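You operate a simulated robot arm through the tools that you are given. There is no shell and no other tool. Be economical: measure what you need, move in short steps, check, and stop when the job is done.

Carry out the task below with a simulated robot arm. There is one attempt and no reset: what you move stays moved.

TASK
Switch the hot air off, then mist the bubbles out of the blue and white band moulds.
Fine: no puff while the pen's orange ring glows; spray bottle back; the third mould gets no spray.

The check looks at the end state, three seconds after you hand in, the way a careful person would. Anything else that was tipped, shoved, dropped, spilled or broken makes it a failure.

THE ROBOT
A 7-joint arm with a two-finger parallel gripper, fixed in place. Base frame: the origin is at the foot of the arm, x ahead of it, y to its left, z up; the work surface is at about z = 74. Readings come in cm, rad, newtons and seconds.
With the tool pointing down near the work surface it reaches from about 34 to 78 cm from the base axis. Its first joint turns from -2.897 to 2.897 rad. Payload 3.91 kg.
Tool frame: the origin (TCP) lies between the finger pads and is the grasp point; the fingertips stand 3 cm ahead of it; z points along the fingers, y is the line along which they close. Largest opening 11 cm; finger width 2, thickness 1; the body of the gripper, 4.8 by 11.2 cm, starts 5.5 cm behind the TCP.
Orientation is that of the tool frame in the base frame, as a unit quaternion [x, y, z, w]. With the fingers straight down and closing along the base's y, the tool's x points along the base's -x, its y along +y and its z along -z.

THE INTERFACE
- The arm moves only by the tool nudge_tool. Its argument "series" is text: rows parted by semicolons, each of 7 numbers parted by spaces: the turn, a rotation vector about the base's x, y, z in rad, then the shift along the base's x, y, z in cm, then the opening, from 0 (shut) to 1 (fully open). In form: ax ay az x y z hand; .... A call has 1 to 8 rows; each row shifts and turns the commanded pose from where the row before left it. Each row takes 0.2 s and may step no farther than 5 cm and 0.15 rad from the row before; otherwise, or with a gripper value out of range, the whole call is refused. A pose out of reach is approached as far as the arm can. The call stops where the force on the tool passes 70 N (or 10 N more than at its start, if that is more) or the arm is blocked; 0.2 s more then pass. Each finger travels about 15.3 cm/s and halts on what it meets, pressing with about 37 N; the grip force reading is that of the motor and also rises with nothing between the fingers. The clock runs only during rows and for 0.2 s after the last one: add rows that do not move to give the fingers time. The reply holds the time, the measured pose of the TCP, the force on the tool along the base axes, the opening and the grip force, in the units named above and with some noise.
- Cameras (640 x 400 px; columns grow to the right, rows downward): "scene" is fixed at [5.21, -50.01, 152.12]; the picture's right is [0.57, -0.82, 0.00], its down [-0.47, -0.33, -0.82] and it looks along [0.67, 0.47, -0.58] (base axes); focal length 312 px, centre (320, 200). "wrist" rides on the gripper at [-3.6, 0, -5.7] in the tool frame; the picture's right is [0.00, -1.00, 0.00], its down [0.97, 0.00, -0.24] and it looks along [0.24, 0.00, 0.97] (tool axes); focal length 218 px, centre (320, 200). There is no depth. A picture from a camera that has moved, and an enlarged one, comes with that camera's place and axes in the base frame and with its lens.
- snapshot(camera): a new picture of that camera. No time passes.
- move_column(by): slides the trunk up (or, below 0, down) by that many cm; the arm rides with it, the base frame stays. It gives what a move gives, with no picture.
- zoom(camera, box): a new picture of the part [left, top, right, bottom] of that camera's present view, enlarged. No time passes.
- hand_in(): hands the job in; it is judged then, once.

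Go step by step. Nothing tells you positions but the pictures and the camera data: compare them with the known pose of the tool, close in by small moves and look again before you grip or let go. The budget is 120 turns and 84 pictures, counting those below and the enlarged ones. Unless the task says otherwise, let go and move clear before handing in, and close with one line.

The tools are called as name(argument=value, ...) on one line, values as JSON. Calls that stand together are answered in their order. nudge_tool: Moves the arm, as the interface text tells. Its arguments: {"type":"object","properties":{"series":{"type":"string"}},"required":["series"]} The other tools are called the same way: move_column (by) slides the trunk up or down; snapshot (camera) takes a picture; zoom (camera, box) takes an enlarged picture of a part of a camera's view; hand_in () hands the job in.

At the start:

```text
time: 0.0
tcp_pos: [39.91, 11.63, 126.63]
orientation: [-0.001, 1.0, 0.0, 0.0]
contact_force: [0.3, 0.0, -0.4]
gripper_width: 10.99
grasp_force: 0.0
trunk travel left (down, up): [-55.0, 6.0]
```

scene: 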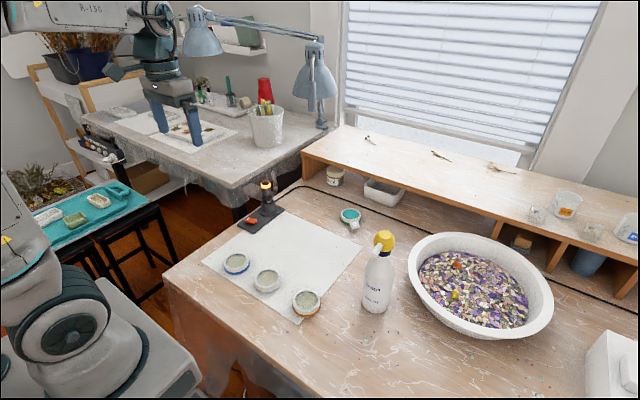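
wrist: 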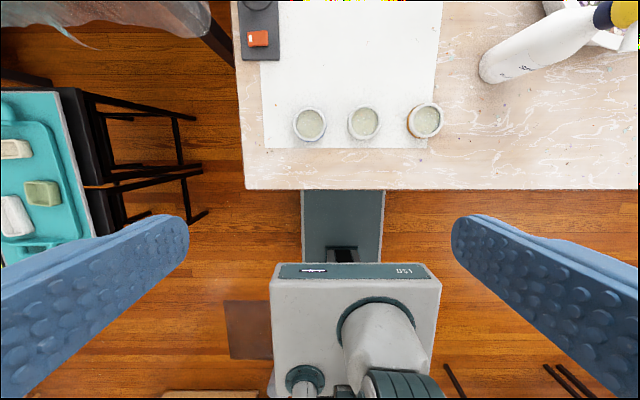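

I see three moulds on a white sheet, a spray bottle with a yellow head, and a hot-air pen on a black stand with a glowing ring. I'll look closer first.

zoom(camera="scene", box=[200, 160, 360, 260])

zoom(camera="scene", box=[200, 225, 360, 325])

zoom(camera="scene", box=[320, 220, 448, 320])

```text
4.00 times, centred on (280, 210) of scene
camera zoom: at [5.21, -50.01, 152.12], right [0.57, -0.82, 0.0], down [-0.47, -0.33, -0.82], along [0.67, 0.47, -0.58], focal length 1248 px, centre (480, 160)
```

zoom: 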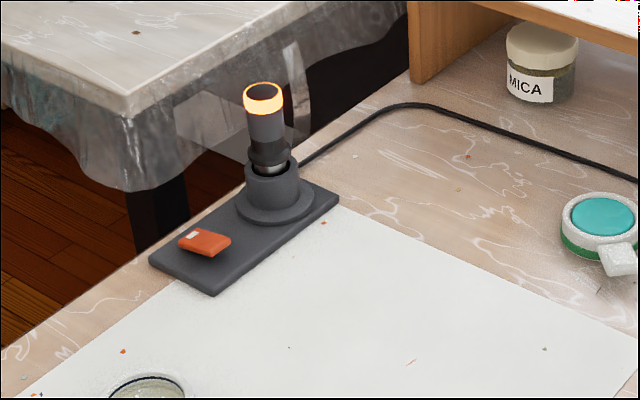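

```text
4.00 times, centred on (280, 275) of scene
camera zoom: at [5.21, -50.01, 152.12], right [0.57, -0.82, 0.0], down [-0.47, -0.33, -0.82], along [0.67, 0.47, -0.58], focal length 1248 px, centre (480, -100)
```

zoom: 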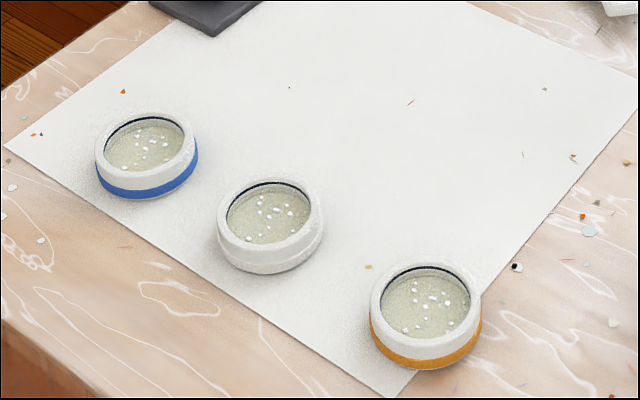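

```text
4.00 times, centred on (384, 270) of scene
camera zoom: at [5.21, -50.01, 152.12], right [0.57, -0.82, 0.0], down [-0.47, -0.33, -0.82], along [0.67, 0.47, -0.58], focal length 1248 px, centre (64, -80)
```

zoom: 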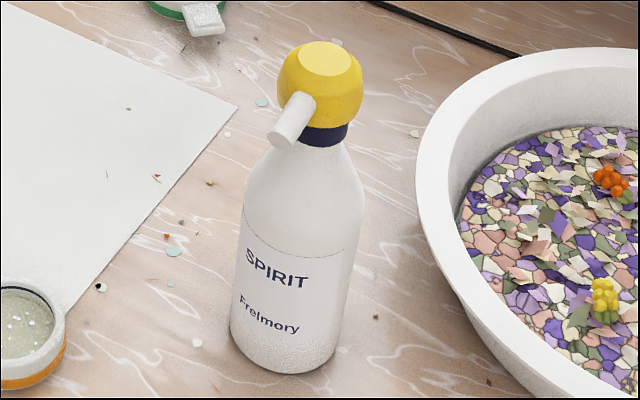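

The orange rocker (about [66.8, 25.5, 76]) on the black base looks like the pen's switch. I'll move above it with the fingers shut and look with the wrist camera.

nudge_tool(series="0 0 0 2.75 1.75 -3.3 0;0 0 0 2.75 1.75 -3.3 0;0 0 0 2.75 1.75 -3.3 0;0 0 0 2.75 1.75 -3.3 0;0 0 0 2.75 1.75 -3.3 0;0 0 0 2.75 1.75 -3.3 0;0 0 0 2.75 1.75 -3.3 0;0 0 0 2.75 1.75 -3.3 0")

snapshot(camera="wrist")

```text
time: 1.8
tcp_pos: [61.95, 25.73, 99.91]
orientation: [0.0, 1.0, 0.0, 0.001]
contact_force: [0.8, 0.1, 0.3]
gripper_width: 0.0
grasp_force: 36.4
trunk travel left (down, up): [-55.0, 6.0]
```

```text
78 pictures are left
camera wrist: at [65.47, 25.61, 105.73], right [0.0, -1.0, 0.0], down [-0.97, 0.0, 0.24], along [-0.24, 0.0, -0.97], focal length 218 px, centre (320, 200)
```

wrist: 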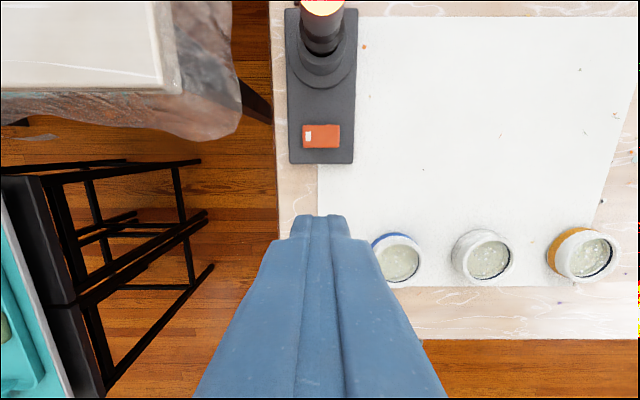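

zoom(camera="wrist", box=[272, 85, 368, 145])

zoom(camera="scene", box=[232, 205, 280, 235])

```text
6.67 times, centred on (320, 115) of wrist
camera zoom: at [65.47, 25.61, 105.73], right [0.0, -1.0, 0.0], down [-0.97, 0.0, 0.24], along [-0.24, 0.0, -0.97], focal length 1455 px, centre (320, 767)
```

zoom: 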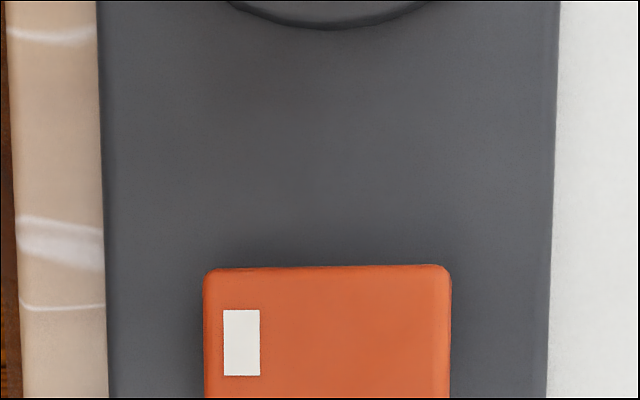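

```text
13.33 times, centred on (256, 220) of scene
camera zoom: at [5.21, -50.01, 152.12], right [0.57, -0.82, 0.0], down [-0.47, -0.33, -0.82], along [0.67, 0.47, -0.58], focal length 4161 px, centre (1173, -67)
```

zoom: 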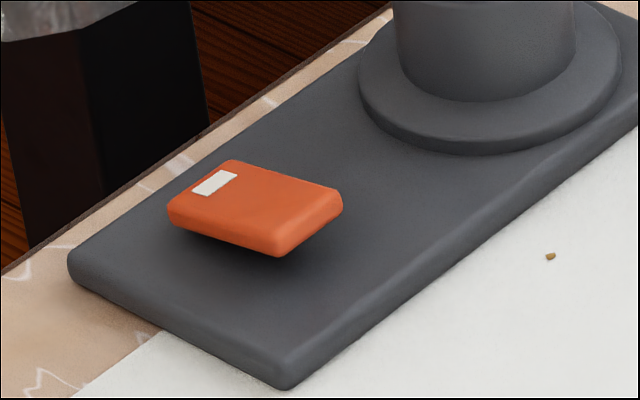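

The rocker's plain (-y) end stands raised and the marked end is down, so it needs pressing on the raised end at about [66.7, 23.9]. I'll go to just above it.

nudge_tool(series="0 0 0 1.2 -0.45 -4 0;0 0 0 1.2 -0.45 -4 0;0 0 0 1.2 -0.45 -4 0;0 0 0 1.15 -0.45 -3.5 0")

zoom(camera="scene", box=[200, 160, 328, 240])

```text
time: 2.8
tcp_pos: [66.64, 23.73, 84.68]
orientation: [0.001, 1.0, -0.001, 0.0]
contact_force: [0.8, 0.5, -0.7]
gripper_width: 0.0
grasp_force: 36.7
trunk travel left (down, up): [-55.0, 6.0]
```

```text
5.00 times, centred on (264, 200) of scene
camera zoom: at [5.21, -50.01, 152.12], right [0.57, -0.82, 0.0], down [-0.47, -0.33, -0.82], along [0.67, 0.47, -0.58], focal length 1560 px, centre (600, 200)
```

zoom: 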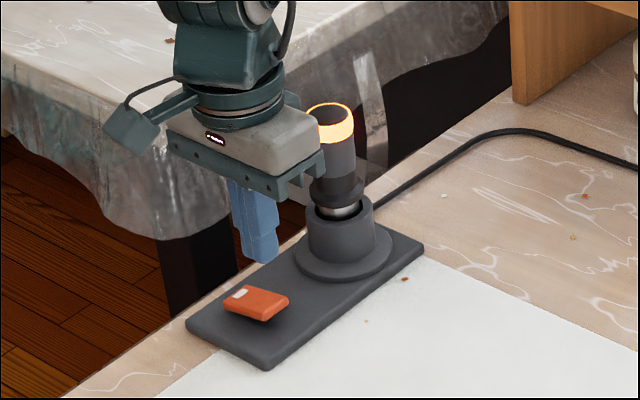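

The tip is right above the raised end. Pressing down gently.

nudge_tool(series="0 0 0 0 0 -2 0;0 0 0 0 0 -1 0;0 0 0 0 0 -0.5 0;0 0 0 0 0 -0.4 0;0 0 0 0 0 -0.4 0")

zoom(camera="scene", box=[200, 160, 328, 240])

```text
time: 4.0
tcp_pos: [66.6, 23.81, 80.45]
orientation: [0.0, 1.0, -0.001, 0.0]
contact_force: [-0.1, -0.1, 0.1]
gripper_width: 0.0
grasp_force: 37.0
trunk travel left (down, up): [-55.0, 6.0]
```

```text
5.00 times, centred on (264, 200) of scene
camera zoom: at [5.21, -50.01, 152.12], right [0.57, -0.82, 0.0], down [-0.47, -0.33, -0.82], along [0.67, 0.47, -0.58], focal length 1560 px, centre (600, 200)
```

zoom: 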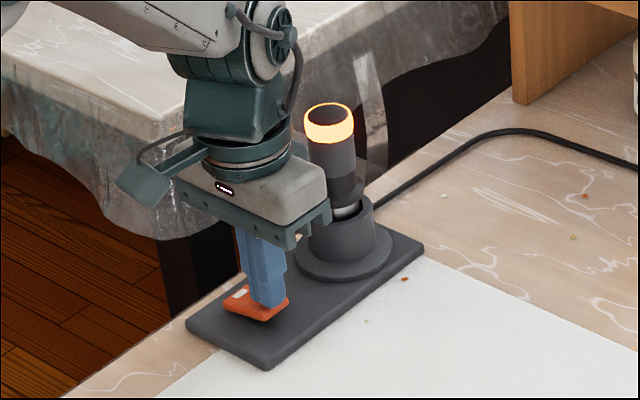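

Not quite in contact yet; I'll continue down in fine steps.

nudge_tool(series="0 0 0 0 0 -0.3 0;0 0 0 0 0 -0.3 0;0 0 0 0 0 -0.3 0")

zoom(camera="scene", box=[200, 160, 328, 240])

```text
time: 4.8
tcp_pos: [66.62, 23.68, 79.83]
orientation: [0.0, 1.0, 0.001, 0.001]
contact_force: [-3.0, -3.0, 13.1]
gripper_width: 0.0
grasp_force: 37.0
trunk travel left (down, up): [-55.0, 6.0]
```

```text
5.00 times, centred on (264, 200) of scene
camera zoom: at [5.21, -50.01, 152.12], right [0.57, -0.82, 0.0], down [-0.47, -0.33, -0.82], along [0.67, 0.47, -0.58], focal length 1560 px, centre (600, 200)
```

zoom: 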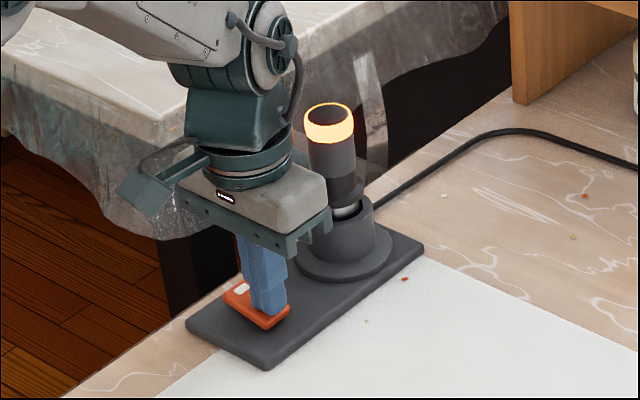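

The rocker has moved under 13 N. The ring still glows, perhaps it cools slowly; I'll lift and look.

nudge_tool(series="0 0 0 0 0 2 0;0 0 0 -1 0 4 0;0 0 0 -2 0 4 0;0 0 0 -2 0 4 0")

zoom(camera="scene", box=[216, 170, 296, 240])

```text
time: 5.8
tcp_pos: [61.6, 23.81, 93.36]
orientation: [0.0, 1.0, 0.0, -0.001]
contact_force: [-0.5, 0.0, 0.1]
gripper_width: 0.0
grasp_force: 36.9
trunk travel left (down, up): [-55.0, 6.0]
```

```text
5.71 times, centred on (256, 205) of scene
camera zoom: at [5.21, -50.01, 152.12], right [0.57, -0.82, 0.0], down [-0.47, -0.33, -0.82], along [0.67, 0.47, -0.58], focal length 1783 px, centre (686, 171)
```

zoom: 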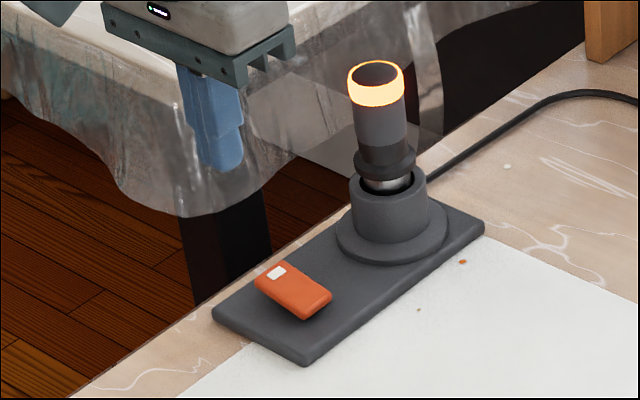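

The rocker has flipped. The ring may need time to cool; I'll move towards the bottle to inspect it and check the ring later.

nudge_tool(series="0 0 0 0 0 4.5 1;0 0 0 0 0 4.5 1;0 0 0 0 0 4.5 1;0 0 0 -1 -4.8 0 1;0 0 0 -1 -4.8 0 1;0 0 0 -1 -4.8 0 1;0 0 0 -1 -4.8 0 1;0 0 0 -1 -4.8 0 1")

nudge_tool(series="0 0 0 -1 -4.8 0 1;0 0 0 -1 -4.8 0 1;0 0 0 -1 -4.8 0 1;0 0 0 -1 -4.8 0 1;0 0 0 -1 -4.8 0 1;0 0 0 -1 -4.8 0 1")

snapshot(camera="wrist")

snapshot(camera="scene")

```text
time: 7.6
tcp_pos: [56.27, -0.52, 107.14]
orientation: [0.0, 1.0, 0.0, 0.0]
contact_force: [0.1, 0.1, 0.8]
gripper_width: 11.01
grasp_force: 0.0
trunk travel left (down, up): [-55.0, 6.0]
```

```text
time: 9.0
tcp_pos: [50.46, -28.79, 107.12]
orientation: [0.0, 1.0, 0.0, 0.0]
contact_force: [0.2, -1.1, -0.3]
gripper_width: 11.02
grasp_force: 0.0
trunk travel left (down, up): [-55.0, 6.0]
```

```text
71 pictures are left
camera wrist: at [54.06, -28.9, 112.92], right [0.0, -1.0, 0.0], down [-0.97, 0.0, 0.24], along [-0.24, 0.0, -0.97], focal length 218 px, centre (320, 200)
```

wrist: 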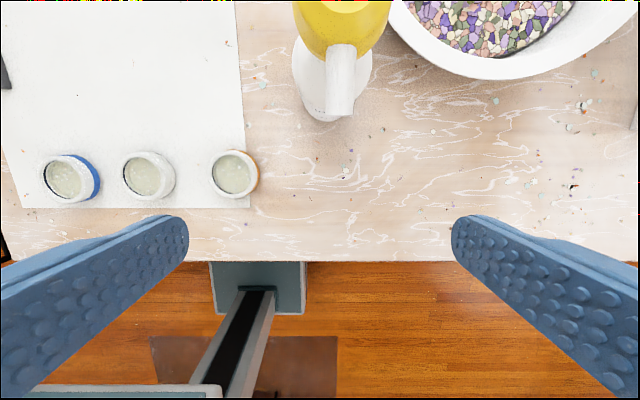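

```text
70 pictures are left
```

scene: 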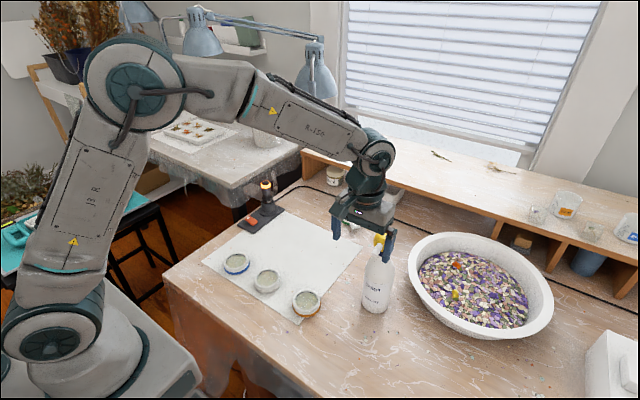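

The nozzle points towards -x, tip about [56, -30, 98.5], bottle axis about [61, -30.5]. I'll zoom on the head to judge its slope and mechanism, and check the ring.

zoom(camera="wrist", box=[272, 0, 400, 130])

zoom(camera="scene", box=[360, 220, 408, 260])

zoom(camera="scene", box=[232, 170, 296, 240])

```text
3.08 times, centred on (336, 65) of wrist
camera zoom: at [54.06, -28.9, 112.92], right [0.0, -1.0, 0.0], down [-0.97, 0.0, 0.24], along [-0.24, 0.0, -0.97], focal length 672 px, centre (271, 615)
```

zoom: 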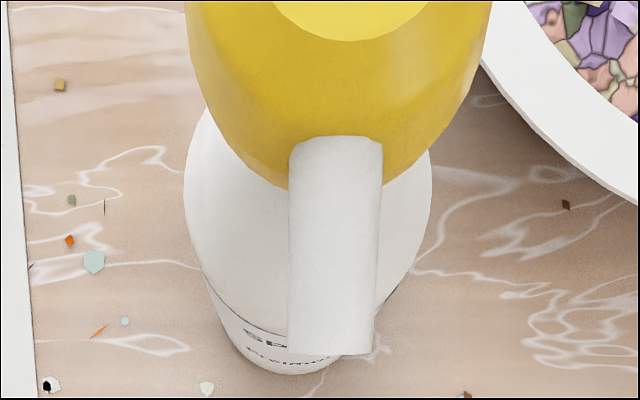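

```text
10.00 times, centred on (384, 240) of scene
camera zoom: at [5.21, -50.01, 152.12], right [0.57, -0.82, 0.0], down [-0.47, -0.33, -0.82], along [0.67, 0.47, -0.58], focal length 3120 px, centre (-320, -200)
```

zoom: 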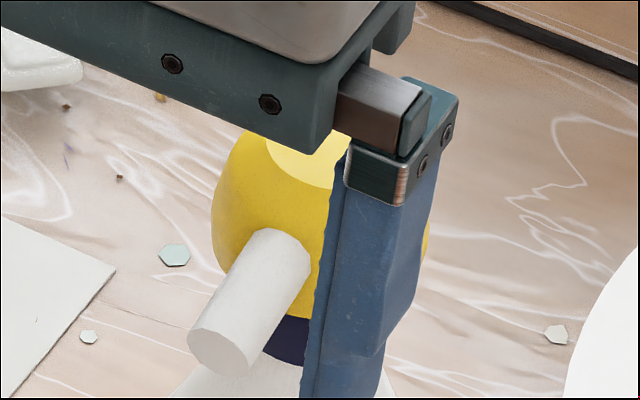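

```text
5.71 times, centred on (264, 205) of scene
camera zoom: at [5.21, -50.01, 152.12], right [0.57, -0.82, 0.0], down [-0.47, -0.33, -0.82], along [0.67, 0.47, -0.58], focal length 1783 px, centre (640, 171)
```

zoom: 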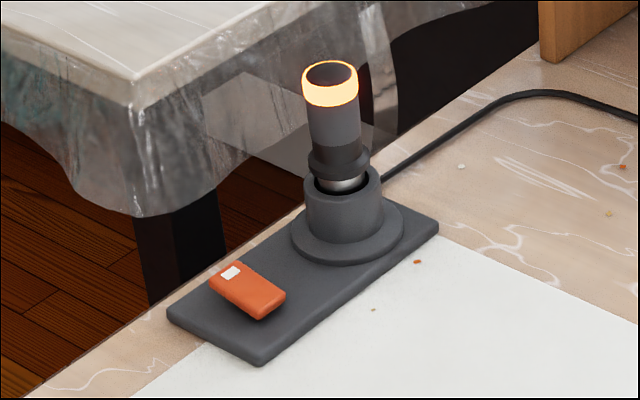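

The ring still glows a few seconds after the switch flipped. I'll let time pass and watch it.

nudge_tool(series="0 0 0 0 0 0 1;0 0 0 0 0 0 1;0 0 0 0 0 0 1;0 0 0 0 0 0 1;0 0 0 0 0 0 1;0 0 0 0 0 0 1;0 0 0 0 0 0 1;0 0 0 0 0 0 1")

nudge_tool(series="0 0 0 0 0 0 1;0 0 0 0 0 0 1;0 0 0 0 0 0 1;0 0 0 0 0 0 1;0 0 0 0 0 0 1;0 0 0 0 0 0 1;0 0 0 0 0 0 1;0 0 0 0 0 0 1")

nudge_tool(series="0 0 0 0 0 0 1;0 0 0 0 0 0 1;0 0 0 0 0 0 1;0 0 0 0 0 0 1;0 0 0 0 0 0 1;0 0 0 0 0 0 1;0 0 0 0 0 0 1;0 0 0 0 0 0 1")

zoom(camera="scene", box=[232, 170, 296, 240])

```text
time: 10.8
tcp_pos: [50.61, -28.6, 107.16]
orientation: [0.0, 1.0, 0.0, -0.001]
contact_force: [-0.6, -0.5, -0.2]
gripper_width: 10.98
grasp_force: 0.1
trunk travel left (down, up): [-55.0, 6.0]
```

```text
time: 12.6
tcp_pos: [50.63, -28.61, 107.17]
orientation: [0.0, 1.0, 0.0, 0.0]
contact_force: [0.4, 0.4, 0.5]
gripper_width: 11.0
grasp_force: 0.1
trunk travel left (down, up): [-55.0, 6.0]
```

```text
time: 14.4
tcp_pos: [50.62, -28.66, 107.18]
orientation: [0.0, 1.0, 0.0, 0.0]
contact_force: [0.7, -0.2, -0.4]
gripper_width: 11.03
grasp_force: 0.2
trunk travel left (down, up): [-55.0, 6.0]
```

```text
5.71 times, centred on (264, 205) of scene
camera zoom: at [5.21, -50.01, 152.12], right [0.57, -0.82, 0.0], down [-0.47, -0.33, -0.82], along [0.67, 0.47, -0.58], focal length 1783 px, centre (640, 171)
```

zoom: 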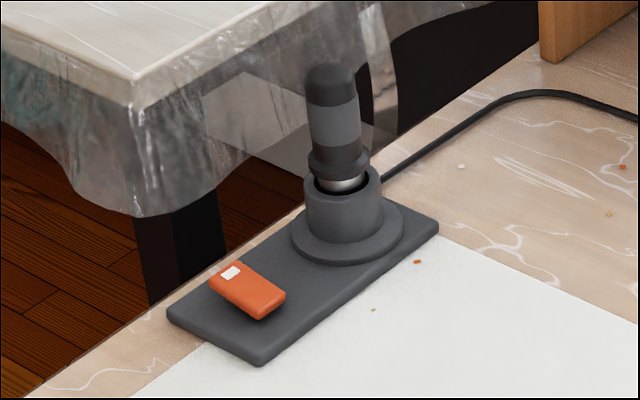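

The ring is now off. Next I'll get above the bottle for an accurate look at the head.

nudge_tool(series="0 0 0 1.8 -0.5 4.0 1;0 0 0 1.8 -0.5 4.0 1;0 0 0 1.8 -0.5 2 1;0 0 0 1.8 -0.3 0 1")

snapshot(camera="wrist")

```text
time: 15.4
tcp_pos: [57.95, -30.58, 117.03]
orientation: [0.0, 1.0, 0.0, 0.0]
contact_force: [0.3, -0.3, 0.1]
gripper_width: 11.0
grasp_force: 0.0
trunk travel left (down, up): [-55.0, 6.0]
```

```text
65 pictures are left
camera wrist: at [61.49, -30.66, 122.81], right [0.0, -1.0, 0.0], down [-0.97, 0.0, 0.24], along [-0.24, 0.0, -0.97], focal length 218 px, centre (320, 200)
```

wrist: 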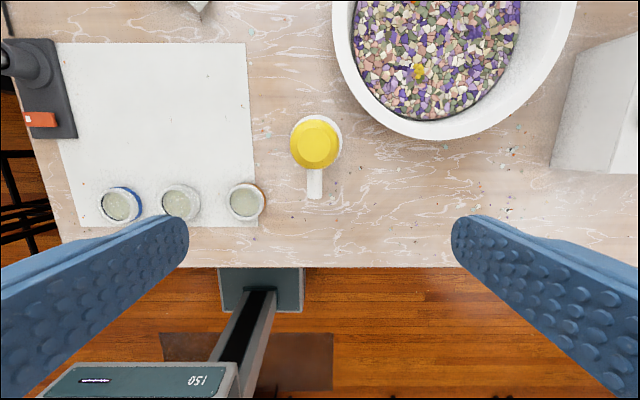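

Cap centre is about [61.7, -30.1, 99], ~5.5 cm wide. I'll descend around it with the fingers open along y.

nudge_tool(series="0 0 0 1.9 0.25 -4 0.85;0 0 0 1.85 0.25 -4 0.85;0 0 0 0 0 -4 0.85;0 0 0 0 0 -3 0.85;0 0 0 0 0 -2 0.85;0 0 0 0 0 -1.2 0.85;0 0 0 0 0 0 0.85")

zoom(camera="scene", box=[340, 200, 436, 260])

snapshot(camera="wrist")

```text
time: 17.0
tcp_pos: [61.69, -30.17, 98.72]
orientation: [0.0, 1.0, 0.0, 0.0]
contact_force: [-0.9, -0.1, 0.3]
gripper_width: 9.35
grasp_force: 0.1
trunk travel left (down, up): [-55.0, 6.0]
```

```text
6.67 times, centred on (388, 230) of scene
camera zoom: at [5.21, -50.01, 152.12], right [0.57, -0.82, 0.0], down [-0.47, -0.33, -0.82], along [0.67, 0.47, -0.58], focal length 2080 px, centre (-133, 0)
```

zoom: 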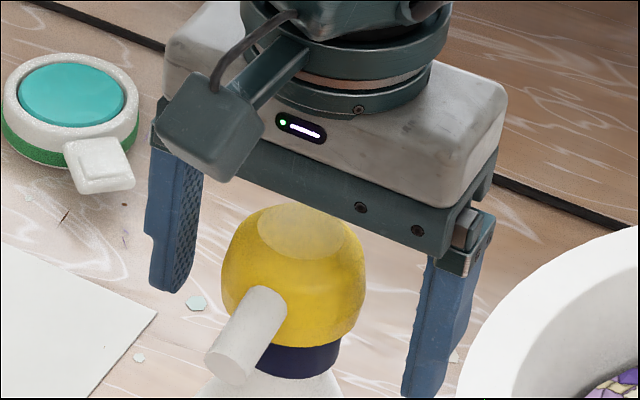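

```text
63 pictures are left
camera wrist: at [65.23, -30.31, 104.49], right [0.0, -1.0, 0.0], down [-0.97, 0.0, 0.24], along [-0.24, 0.0, -0.97], focal length 218 px, centre (320, 200)
```

wrist: 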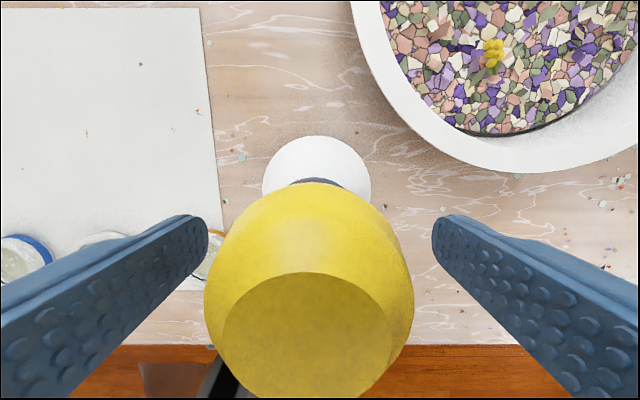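

The bulb sits centred between the fingers. I'll close in small increments, reading the force, to find a gentle hold.

nudge_tool(series="0 0 0 0 0.1 0 0.7;0 0 0 0 0 0 0.6;0 0 0 0 0 0 0.54;0 0 0 0 0 0 0.54")

nudge_tool(series="0 0 0 0 0 0 0.51;0 0 0 0 0 0 0.51")

nudge_tool(series="0 0 0 0 0 0 0.49;0 0 0 0 0 0 0.49")

```text
time: 18.0
tcp_pos: [61.72, -30.16, 98.72]
orientation: [0.0, 1.0, 0.001, 0.001]
contact_force: [0.3, -0.5, 0.4]
gripper_width: 5.95
grasp_force: 0.0
trunk travel left (down, up): [-55.0, 6.0]
```

```text
time: 18.6
tcp_pos: [61.75, -30.3, 98.89]
orientation: [0.0, 1.0, 0.0, 0.0]
contact_force: [-0.4, -0.3, -0.5]
gripper_width: 5.62
grasp_force: 0.0
trunk travel left (down, up): [-55.0, 6.0]
```

```text
time: 19.2
tcp_pos: [61.68, -30.14, 98.76]
orientation: [0.001, 1.0, -0.001, 0.001]
contact_force: [0.0, -0.4, 0.7]
gripper_width: 5.4
grasp_force: 0.1
trunk travel left (down, up): [-55.0, 6.0]
```

zoom(camera="wrist", box=[160, 120, 480, 320])

nudge_tool(series="0 0 0 0 0 0 0.47;0 0 0 0 0 0 0.47")

nudge_tool(series="0 0 0 0 0 0 0.45;0 0 0 0 0 0 0.45")

```text
2.00 times, centred on (320, 220) of wrist
camera zoom: at [65.24, -30.2, 104.52], right [0.0, -1.0, 0.0], down [-0.97, 0.0, 0.24], along [-0.24, 0.0, -0.97], focal length 436 px, centre (320, 160)
```

zoom: 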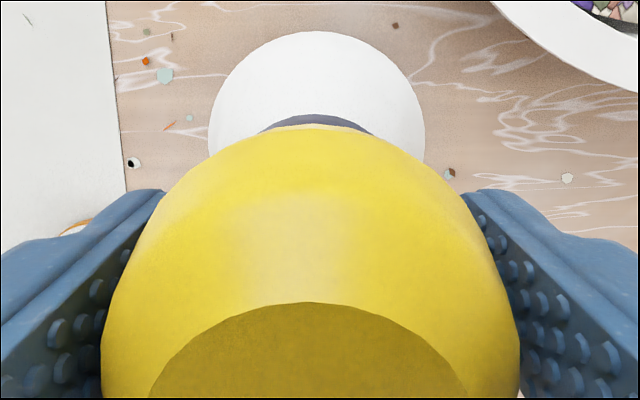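

```text
time: 19.8
tcp_pos: [61.7, -30.2, 98.7]
orientation: [0.0, 1.0, 0.0, 0.0]
contact_force: [-0.3, 0.0, -0.5]
gripper_width: 5.22
grasp_force: 0.5
trunk travel left (down, up): [-55.0, 6.0]
```

```text
time: 20.4
tcp_pos: [61.7, -30.09, 98.82]
orientation: [0.0, 1.0, 0.0, -0.001]
contact_force: [0.7, 2.5, 0.0]
gripper_width: 5.07
grasp_force: 37.0
trunk travel left (down, up): [-55.0, 6.0]
```

The fingers closed on the cap at 5.07 cm with the full 37 N. I'll look whether that made any puff.

zoom(camera="scene", box=[320, 200, 448, 320])

snapshot(camera="wrist")

```text
3.33 times, centred on (384, 260) of scene
camera zoom: at [5.21, -50.01, 152.12], right [0.57, -0.82, 0.0], down [-0.47, -0.33, -0.82], along [0.67, 0.47, -0.58], focal length 1040 px, centre (107, 0)
```

zoom: 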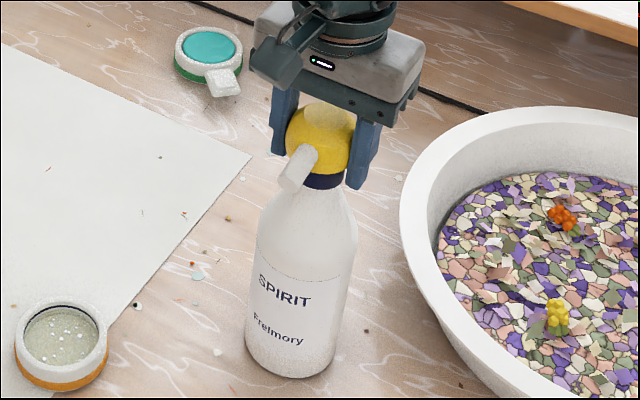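

```text
60 pictures are left
camera wrist: at [65.24, -30.19, 104.51], right [0.0, -1.0, 0.0], down [-0.97, 0.0, 0.24], along [-0.24, 0.0, -0.97], focal length 218 px, centre (320, 200)
```

wrist: 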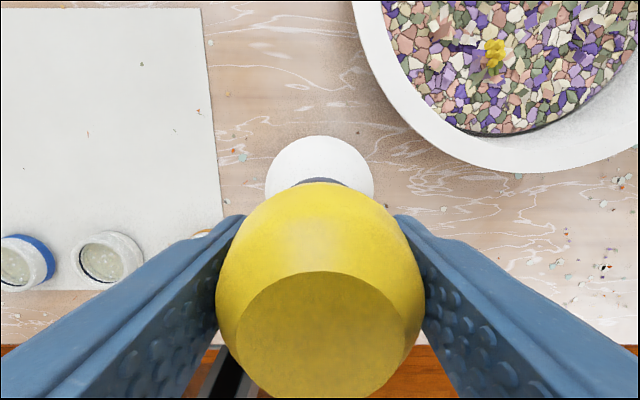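

No puff visible. I'll test pushing the head down a little while it stands here, aimed at nothing.

nudge_tool(series="0 0 0 0 0 0 0.3;0 0 0 0 0 -0.3 0.3")

zoom(camera="scene", box=[320, 200, 448, 320])

```text
time: 21.0
tcp_pos: [61.72, -30.15, 98.54]
orientation: [0.0, 1.0, 0.0, -0.001]
contact_force: [-0.7, 3.0, 2.3]
gripper_width: 5.07
grasp_force: 36.9
trunk travel left (down, up): [-55.0, 6.0]
```

```text
3.33 times, centred on (384, 260) of scene
camera zoom: at [5.21, -50.01, 152.12], right [0.57, -0.82, 0.0], down [-0.47, -0.33, -0.82], along [0.67, 0.47, -0.58], focal length 1040 px, centre (107, 0)
```

zoom: 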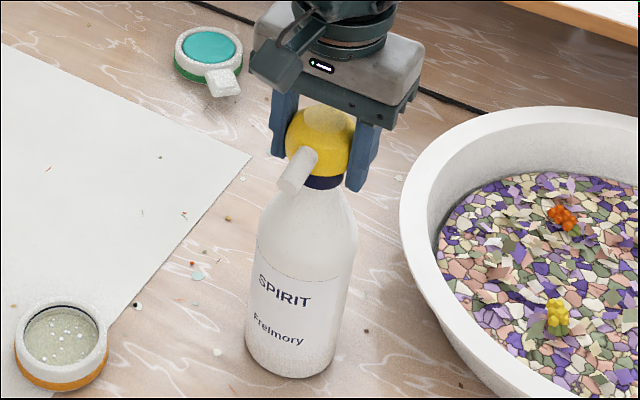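

It gave 0.25 cm at just 2 N, so the head seems to be sprung. I'll press further.

nudge_tool(series="0 0 0 0 0 -0.3 0.3")

nudge_tool(series="0 0 0 0 0 -0.3 0.3")

zoom(camera="scene", box=[320, 200, 448, 320])

```text
time: 21.4
tcp_pos: [61.58, -30.11, 98.2]
orientation: [0.0, 1.0, 0.0, 0.0]
contact_force: [0.9, 2.3, 2.7]
gripper_width: 5.06
grasp_force: 36.8
trunk travel left (down, up): [-55.0, 6.0]
```

```text
time: 21.8
tcp_pos: [61.73, -30.1, 97.97]
orientation: [0.0, 1.0, 0.0, 0.001]
contact_force: [2.5, 2.7, 5.3]
gripper_width: 5.08
grasp_force: 37.0
trunk travel left (down, up): [-55.0, 6.0]
```

```text
3.33 times, centred on (384, 260) of scene
camera zoom: at [5.21, -50.01, 152.12], right [0.57, -0.82, 0.0], down [-0.47, -0.33, -0.82], along [0.67, 0.47, -0.58], focal length 1040 px, centre (107, 0)
```

zoom: 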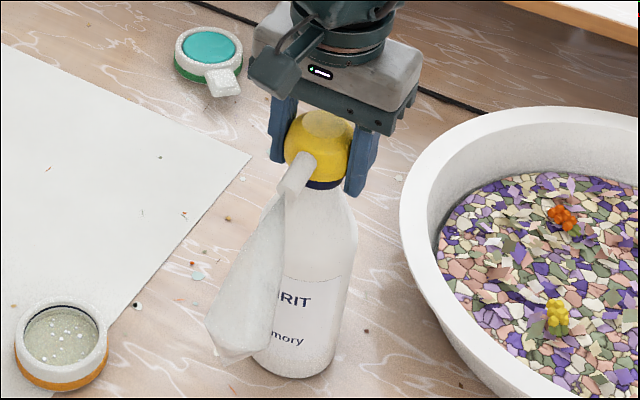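

A puff: a visible cone leaves the nozzle, pointing steeply down and towards -x, after ~0.8 cm of head travel. Before time passes I'll look from the wrist camera too.

snapshot(camera="wrist")

zoom(camera="scene", box=[350, 230, 398, 280])

```text
57 pictures are left
camera wrist: at [65.19, -30.18, 103.76], right [0.0, -1.0, 0.0], down [-0.97, 0.0, 0.24], along [-0.24, 0.0, -0.97], focal length 218 px, centre (320, 200)
```

wrist: 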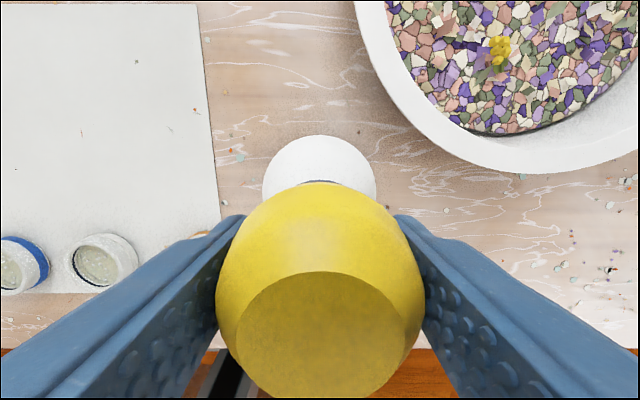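

```text
8.00 times, centred on (374, 255) of scene
camera zoom: at [5.21, -50.01, 152.12], right [0.57, -0.82, 0.0], down [-0.47, -0.33, -0.82], along [0.67, 0.47, -0.58], focal length 2496 px, centre (-112, -240)
```

zoom: 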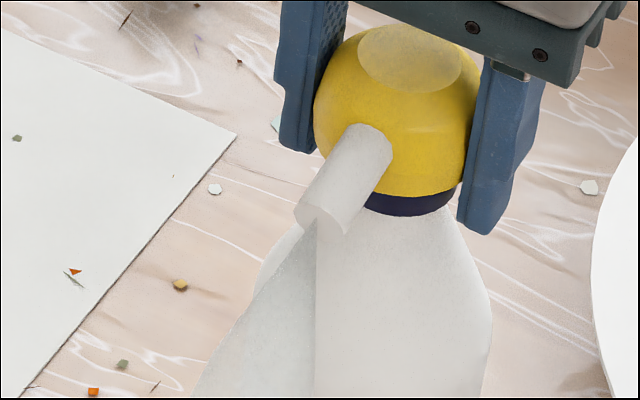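

I'll step the clock once to see whether the cone is fixed or still growing.

nudge_tool(series="0 0 0 0 0 0 0.3")

zoom(camera="scene", box=[280, 220, 440, 340])

```text
time: 22.2
tcp_pos: [61.57, -30.27, 97.85]
orientation: [0.001, 1.0, 0.0, 0.0]
contact_force: [2.2, 2.2, 6.1]
gripper_width: 5.05
grasp_force: 37.2
trunk travel left (down, up): [-55.0, 6.0]
```

```text
3.33 times, centred on (360, 280) of scene
camera zoom: at [5.21, -50.01, 152.12], right [0.57, -0.82, 0.0], down [-0.47, -0.33, -0.82], along [0.67, 0.47, -0.58], focal length 1040 px, centre (187, -67)
```

zoom: 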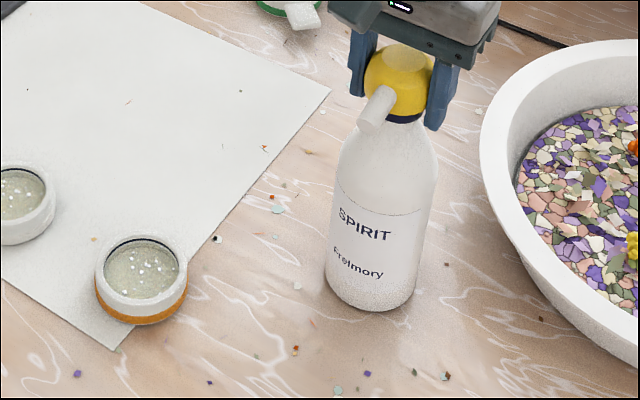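

The head is a press pump: the puff leaves ~55° downward, lasting under 0.4 s, so the bottle standing upright about 20 cm behind a mould should hit it. I'll lift the bottle by its head and check the hold.

nudge_tool(series="0 0 0 0 0 0.5 0.3;0 0 0 0 0 0.5 0.3;0 0 0 0 0 1 0.3;0 0 0 0 0 1.5 0.3;0 0 0 0 0 2 0.3;0 0 0 0 0 0 0.3")

zoom(camera="scene", box=[280, 200, 440, 320])

```text
time: 23.6
tcp_pos: [61.83, -30.11, 103.54]
orientation: [0.0, 1.0, 0.0, 0.0]
contact_force: [-1.4, 0.0, -3.4]
gripper_width: 5.07
grasp_force: 36.9
trunk travel left (down, up): [-55.0, 6.0]
```

```text
3.33 times, centred on (360, 260) of scene
camera zoom: at [5.21, -50.01, 152.12], right [0.57, -0.82, 0.0], down [-0.47, -0.33, -0.82], along [0.67, 0.47, -0.58], focal length 1040 px, centre (187, 0)
```

zoom: 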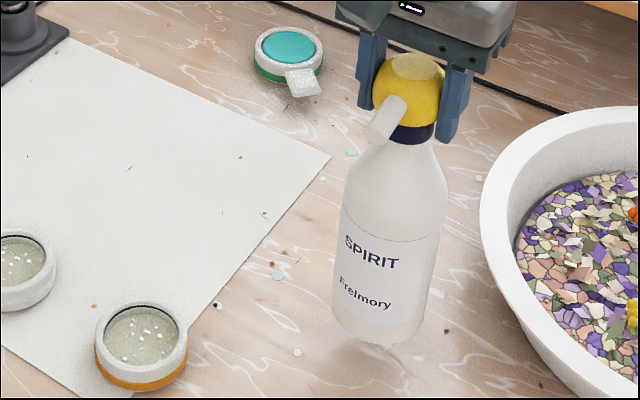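

It hangs securely. Now carry it up and over to [68.8, 13.5], behind the blue mould.

nudge_tool(series="0 0 0 0 0 2 0.3;0 0 0 0 0.5 1.5 0.3;0 0 0 0.3 1.5 0 0.3;0 0 0 0.5 3 0 0.3;0 0 0 0.6 3.5 0 0.3;0 0 0 0.6 3.5 0 0.3;0 0 0 0.6 3.5 0 0.3;0 0 0 0.6 3.5 0 0.3")

nudge_tool(series="0 0 0 0.6 3.5 0 0.3;0 0 0 0.6 3.5 0 0.3;0 0 0 0.6 3.5 0 0.3;0 0 0 0.6 3.5 0 0.3;0 0 0 0.6 3.5 0 0.3;0 0 0 0.5 3.3 0 0.3;0 0 0 0.5 2.5 0 0.3;0 0 0 0.4 1.2 0 0.3")

snapshot(camera="scene")

```text
time: 25.4
tcp_pos: [64.84, -11.05, 106.76]
orientation: [-0.001, 1.0, 0.0, 0.0]
contact_force: [0.7, -0.5, -3.3]
gripper_width: 5.05
grasp_force: 37.3
trunk travel left (down, up): [-55.0, 6.0]
```

```text
time: 27.2
tcp_pos: [69.22, 13.44, 106.83]
orientation: [0.0, 1.0, 0.0, -0.001]
contact_force: [-0.3, -0.3, -2.5]
gripper_width: 5.06
grasp_force: 36.7
trunk travel left (down, up): [-55.0, 6.0]
```

```text
53 pictures are left
```

scene: 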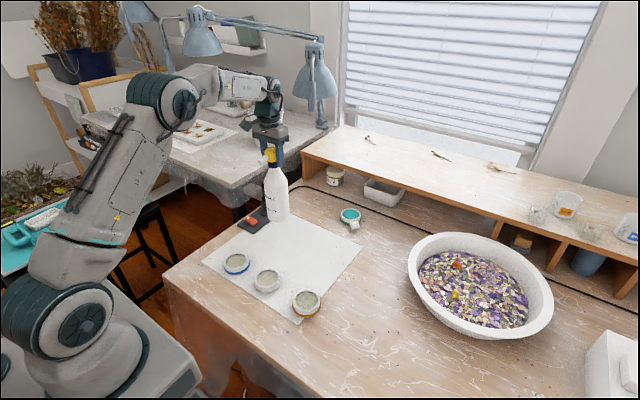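

Held at [69.2, 13.4]. Lowering till the base nearly touches the table.

nudge_tool(series="0 0 0 0 0 -2 0.3;0 0 0 0 0 -2 0.3;0 0 0 0 0 -1.5 0.3;0 0 0 0 0 -1 0.3;0 0 0 0 0 -0.5 0.3;0 0 0 0 0 -0.4 0.3;0 0 0 0 0 0 0.3")

zoom(camera="scene", box=[208, 130, 328, 290])

```text
time: 28.8
tcp_pos: [69.14, 13.34, 99.49]
orientation: [0.001, 1.0, 0.0, -0.001]
contact_force: [0.2, 0.2, -2.3]
gripper_width: 5.06
grasp_force: 37.3
trunk travel left (down, up): [-55.0, 6.0]
```

```text
2.50 times, centred on (268, 210) of scene
camera zoom: at [5.21, -50.01, 152.12], right [0.57, -0.82, 0.0], down [-0.47, -0.33, -0.82], along [0.67, 0.47, -0.58], focal length 780 px, centre (450, 175)
```

zoom: 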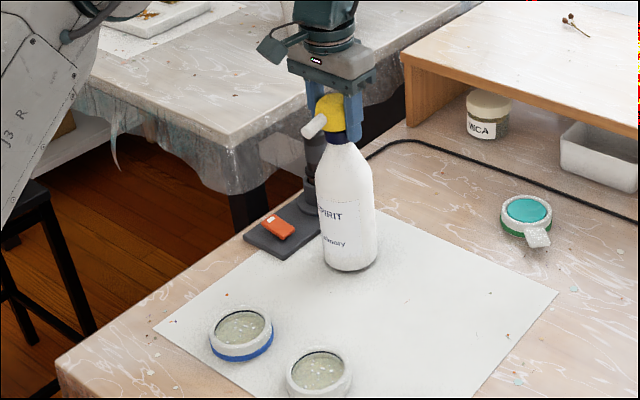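

Clear of the pen stand. Lowering to contact and pressing in single small steps.

nudge_tool(series="0 0 0 0 0 -0.4 0.3;0 0 0 0 0 -0.3 0.3;0 0 0 0 0 -0.3 0.3")

nudge_tool(series="0 0 0 0 0 -0.3 0.3")

nudge_tool(series="0 0 0 0 0 -0.25 0.3")

zoom(camera="scene", box=[208, 130, 328, 290])

```text
time: 29.6
tcp_pos: [69.25, 13.28, 98.49]
orientation: [0.0, 1.0, -0.001, 0.0]
contact_force: [-0.6, -0.4, 2.9]
gripper_width: 5.08
grasp_force: 37.2
trunk travel left (down, up): [-55.0, 6.0]
```

```text
time: 30.0
tcp_pos: [69.28, 13.3, 98.29]
orientation: [0.0, 1.0, 0.0, 0.001]
contact_force: [0.5, -0.6, 3.6]
gripper_width: 5.04
grasp_force: 37.5
trunk travel left (down, up): [-55.0, 6.0]
```

```text
time: 30.4
tcp_pos: [69.14, 13.27, 98.12]
orientation: [-0.001, 1.0, 0.0, 0.001]
contact_force: [1.5, -1.3, 6.6]
gripper_width: 5.07
grasp_force: 36.9
trunk travel left (down, up): [-55.0, 6.0]
```

```text
2.50 times, centred on (268, 210) of scene
camera zoom: at [5.21, -50.01, 152.12], right [0.57, -0.82, 0.0], down [-0.47, -0.33, -0.82], along [0.67, 0.47, -0.58], focal length 780 px, centre (450, 175)
```

zoom: 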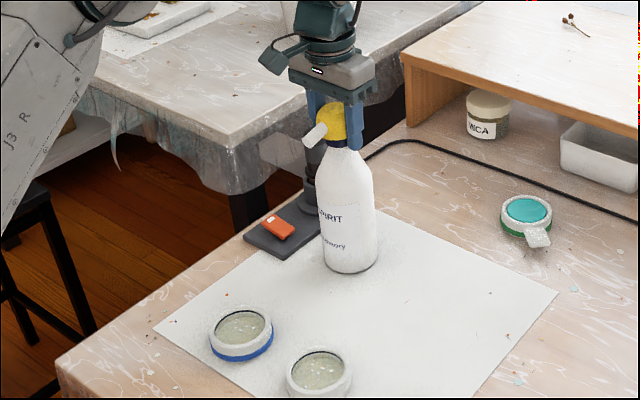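

nudge_tool(series="0 0 0 0 0 -0.25 0.3")

zoom(camera="scene", box=[208, 130, 328, 290])

zoom(camera="scene", box=[215, 240, 295, 300])

```text
time: 30.8
tcp_pos: [69.23, 13.36, 98.07]
orientation: [0.0, 1.0, -0.001, 0.002]
contact_force: [2.7, -0.9, 17.1]
gripper_width: 5.07
grasp_force: 36.9
trunk travel left (down, up): [-55.0, 6.0]
```

```text
2.50 times, centred on (268, 210) of scene
camera zoom: at [5.21, -50.01, 152.12], right [0.57, -0.82, 0.0], down [-0.47, -0.33, -0.82], along [0.67, 0.47, -0.58], focal length 780 px, centre (450, 175)
```

zoom: 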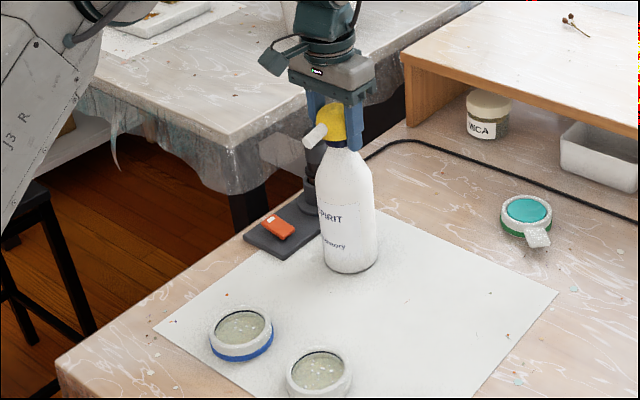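

```text
6.67 times, centred on (255, 270) of scene
camera zoom: at [5.21, -50.01, 152.12], right [0.57, -0.82, 0.0], down [-0.47, -0.33, -0.82], along [0.67, 0.47, -0.58], focal length 2080 px, centre (753, -267)
```

zoom: 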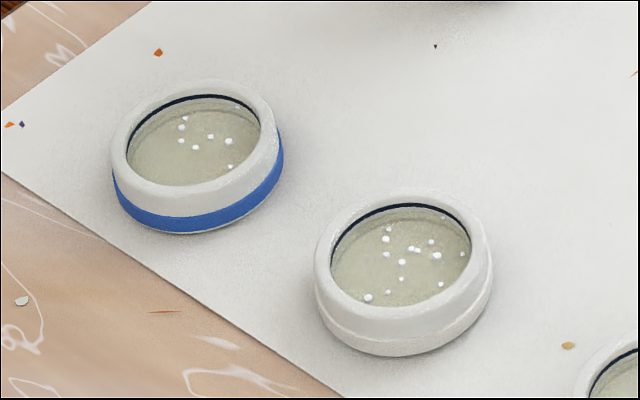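

The puff did reach: some bubbles at the blue mould's near (-x) edge are gone, so the spray lands a bit too far to -x. I'll lift slightly, shift the bottle +2.5 cm in x and press again.

nudge_tool(series="0 0 0 0 0 0.9 0.3;0 0 0 0 0 0.9 0.3;0 0 0 1 0 0 0.3;0 0 0 1.3 0.1 0 0.3;0 0 0 0.2 0 0 0.3;0 0 0 0 0 -0.6 0.3;0 0 0 0 0 -0.4 0.3")

zoom(camera="scene", box=[208, 130, 328, 290])

```text
time: 32.4
tcp_pos: [71.62, 13.56, 98.52]
orientation: [0.0, 1.0, 0.0, 0.001]
contact_force: [0.8, 1.0, 2.1]
gripper_width: 5.07
grasp_force: 36.2
trunk travel left (down, up): [-55.0, 6.0]
```

```text
2.50 times, centred on (268, 210) of scene
camera zoom: at [5.21, -50.01, 152.12], right [0.57, -0.82, 0.0], down [-0.47, -0.33, -0.82], along [0.67, 0.47, -0.58], focal length 780 px, centre (450, 175)
```

zoom: 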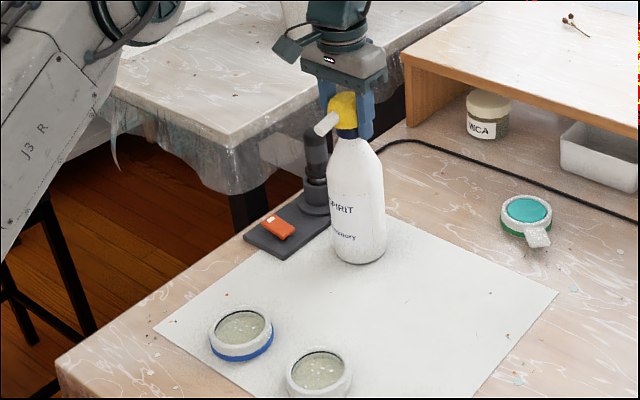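

nudge_tool(series="0 0 0 0 0 -0.4 0.3")

nudge_tool(series="0 0 0 0 0 -0.3 0.3")

zoom(camera="scene", box=[208, 130, 328, 290])

zoom(camera="scene", box=[215, 240, 295, 300])

```text
time: 32.8
tcp_pos: [71.73, 13.49, 98.16]
orientation: [0.0, 1.0, -0.001, 0.001]
contact_force: [0.9, -0.2, 6.7]
gripper_width: 5.05
grasp_force: 37.4
trunk travel left (down, up): [-55.0, 6.0]
```

```text
time: 33.2
tcp_pos: [71.48, 13.49, 98.09]
orientation: [0.0, 1.0, 0.0, 0.001]
contact_force: [1.1, 1.1, 14.7]
gripper_width: 5.06
grasp_force: 36.6
trunk travel left (down, up): [-55.0, 6.0]
```

```text
2.50 times, centred on (268, 210) of scene
camera zoom: at [5.21, -50.01, 152.12], right [0.57, -0.82, 0.0], down [-0.47, -0.33, -0.82], along [0.67, 0.47, -0.58], focal length 780 px, centre (450, 175)
```

zoom: 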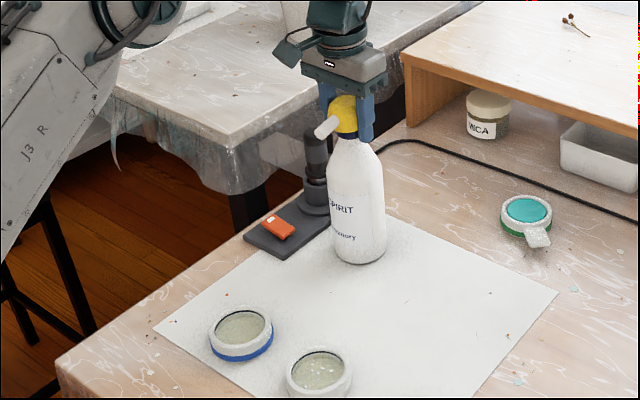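

```text
6.67 times, centred on (255, 270) of scene
camera zoom: at [5.21, -50.01, 152.12], right [0.57, -0.82, 0.0], down [-0.47, -0.33, -0.82], along [0.67, 0.47, -0.58], focal length 2080 px, centre (753, -267)
```

zoom: 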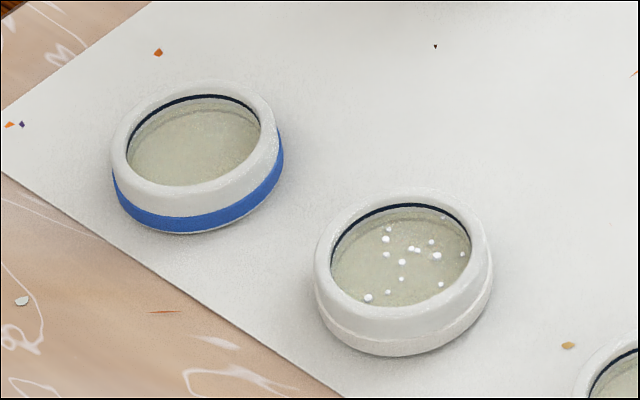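

The blue mould is clear. The white one lies 13.3 cm to -y and 0.4 cm further in x, so I'll lift and shift the bottle accordingly.

nudge_tool(series="0 0 0 0 0 0.9 0.3;0 0 0 0 0 1.5 0.3;0 0 0 0 -1.3 0.6 0.3;0 0 0 0.1 -3 0 0.3;0 0 0 0.1 -3 0 0.3;0 0 0 0.1 -3 0 0.3;0 0 0 0.1 -2 0 0.3;0 0 0 0 -1 0 0.3")

nudge_tool(series="0 0 0 0 0 -1.2 0.3;0 0 0 0 0 -0.6 0.3;0 0 0 0 0 -0.6 0.3;0 0 0 0 0 -0.3 0.3")

zoom(camera="scene", box=[208, 130, 358, 330])

```text
time: 35.0
tcp_pos: [72.33, 0.01, 100.85]
orientation: [0.0, 1.0, 0.0, 0.0]
contact_force: [1.2, -0.6, -4.8]
gripper_width: 5.07
grasp_force: 37.1
trunk travel left (down, up): [-55.0, 6.0]
```

```text
time: 36.0
tcp_pos: [72.04, 0.07, 98.19]
orientation: [0.0, 1.0, 0.0, 0.001]
contact_force: [0.3, -0.4, 4.7]
gripper_width: 5.04
grasp_force: 36.4
trunk travel left (down, up): [-55.0, 6.0]
```

```text
2.00 times, centred on (283, 230) of scene
camera zoom: at [5.21, -50.01, 152.12], right [0.57, -0.82, 0.0], down [-0.47, -0.33, -0.82], along [0.67, 0.47, -0.58], focal length 624 px, centre (394, 140)
```

zoom: 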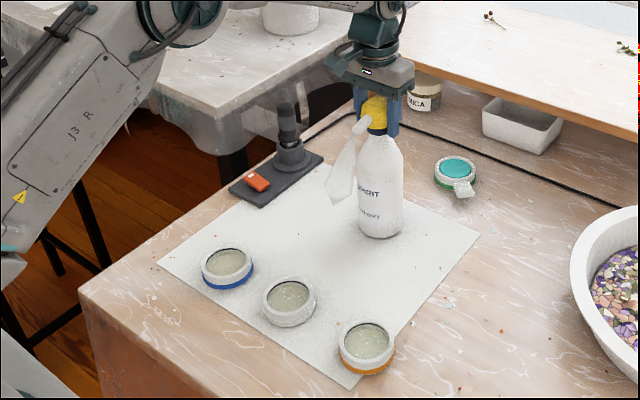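

The puff has just gone off, aimed at the white mould. Checking all three moulds.

zoom(camera="scene", box=[215, 240, 335, 325])

```text
4.71 times, centred on (275, 282) of scene
camera zoom: at [5.21, -50.01, 152.12], right [0.57, -0.82, 0.0], down [-0.47, -0.33, -0.82], along [0.67, 0.47, -0.58], focal length 1468 px, centre (532, -188)
```

zoom: 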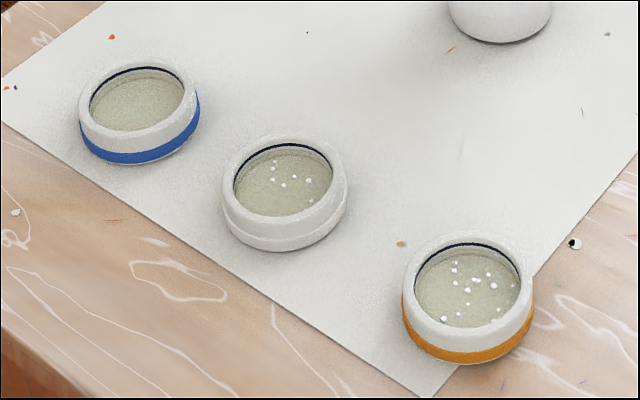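

About half the white mould's bubbles are gone (same as after the first blue puff); one more puff is needed. Release the pump and press again.

nudge_tool(series="0 0 0 0 0 0.5 0.3;0 0 0 0 0 0.5 0.3;0 0 0 0 0 0 0.3")

nudge_tool(series="0 0 0 0 0 -0.5 0.3;0 0 0 0 0 -0.5 0.3;0 0 0 0 0 -0.2 0.3")

zoom(camera="scene", box=[215, 240, 335, 325])

```text
time: 36.8
tcp_pos: [72.14, 0.09, 99.05]
orientation: [0.0, 1.0, -0.001, -0.001]
contact_force: [-0.4, -0.1, -2.9]
gripper_width: 5.07
grasp_force: 36.7
trunk travel left (down, up): [-55.0, 6.0]
```

```text
time: 37.6
tcp_pos: [72.03, 0.28, 98.06]
orientation: [0.0, 1.0, 0.0, 0.001]
contact_force: [0.6, -1.6, 10.0]
gripper_width: 5.07
grasp_force: 37.0
trunk travel left (down, up): [-55.0, 6.0]
```

```text
4.71 times, centred on (275, 282) of scene
camera zoom: at [5.21, -50.01, 152.12], right [0.57, -0.82, 0.0], down [-0.47, -0.33, -0.82], along [0.67, 0.47, -0.58], focal length 1468 px, centre (532, -188)
```

zoom: 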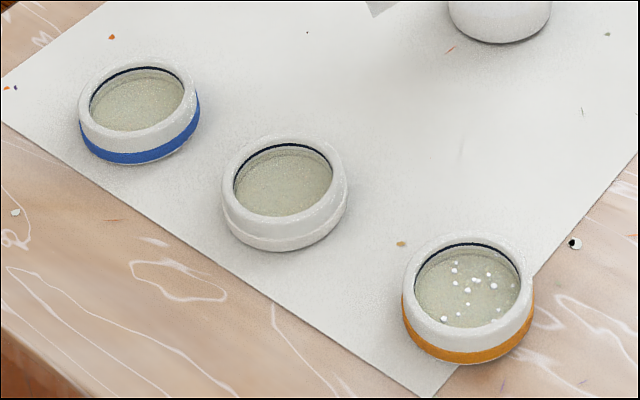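

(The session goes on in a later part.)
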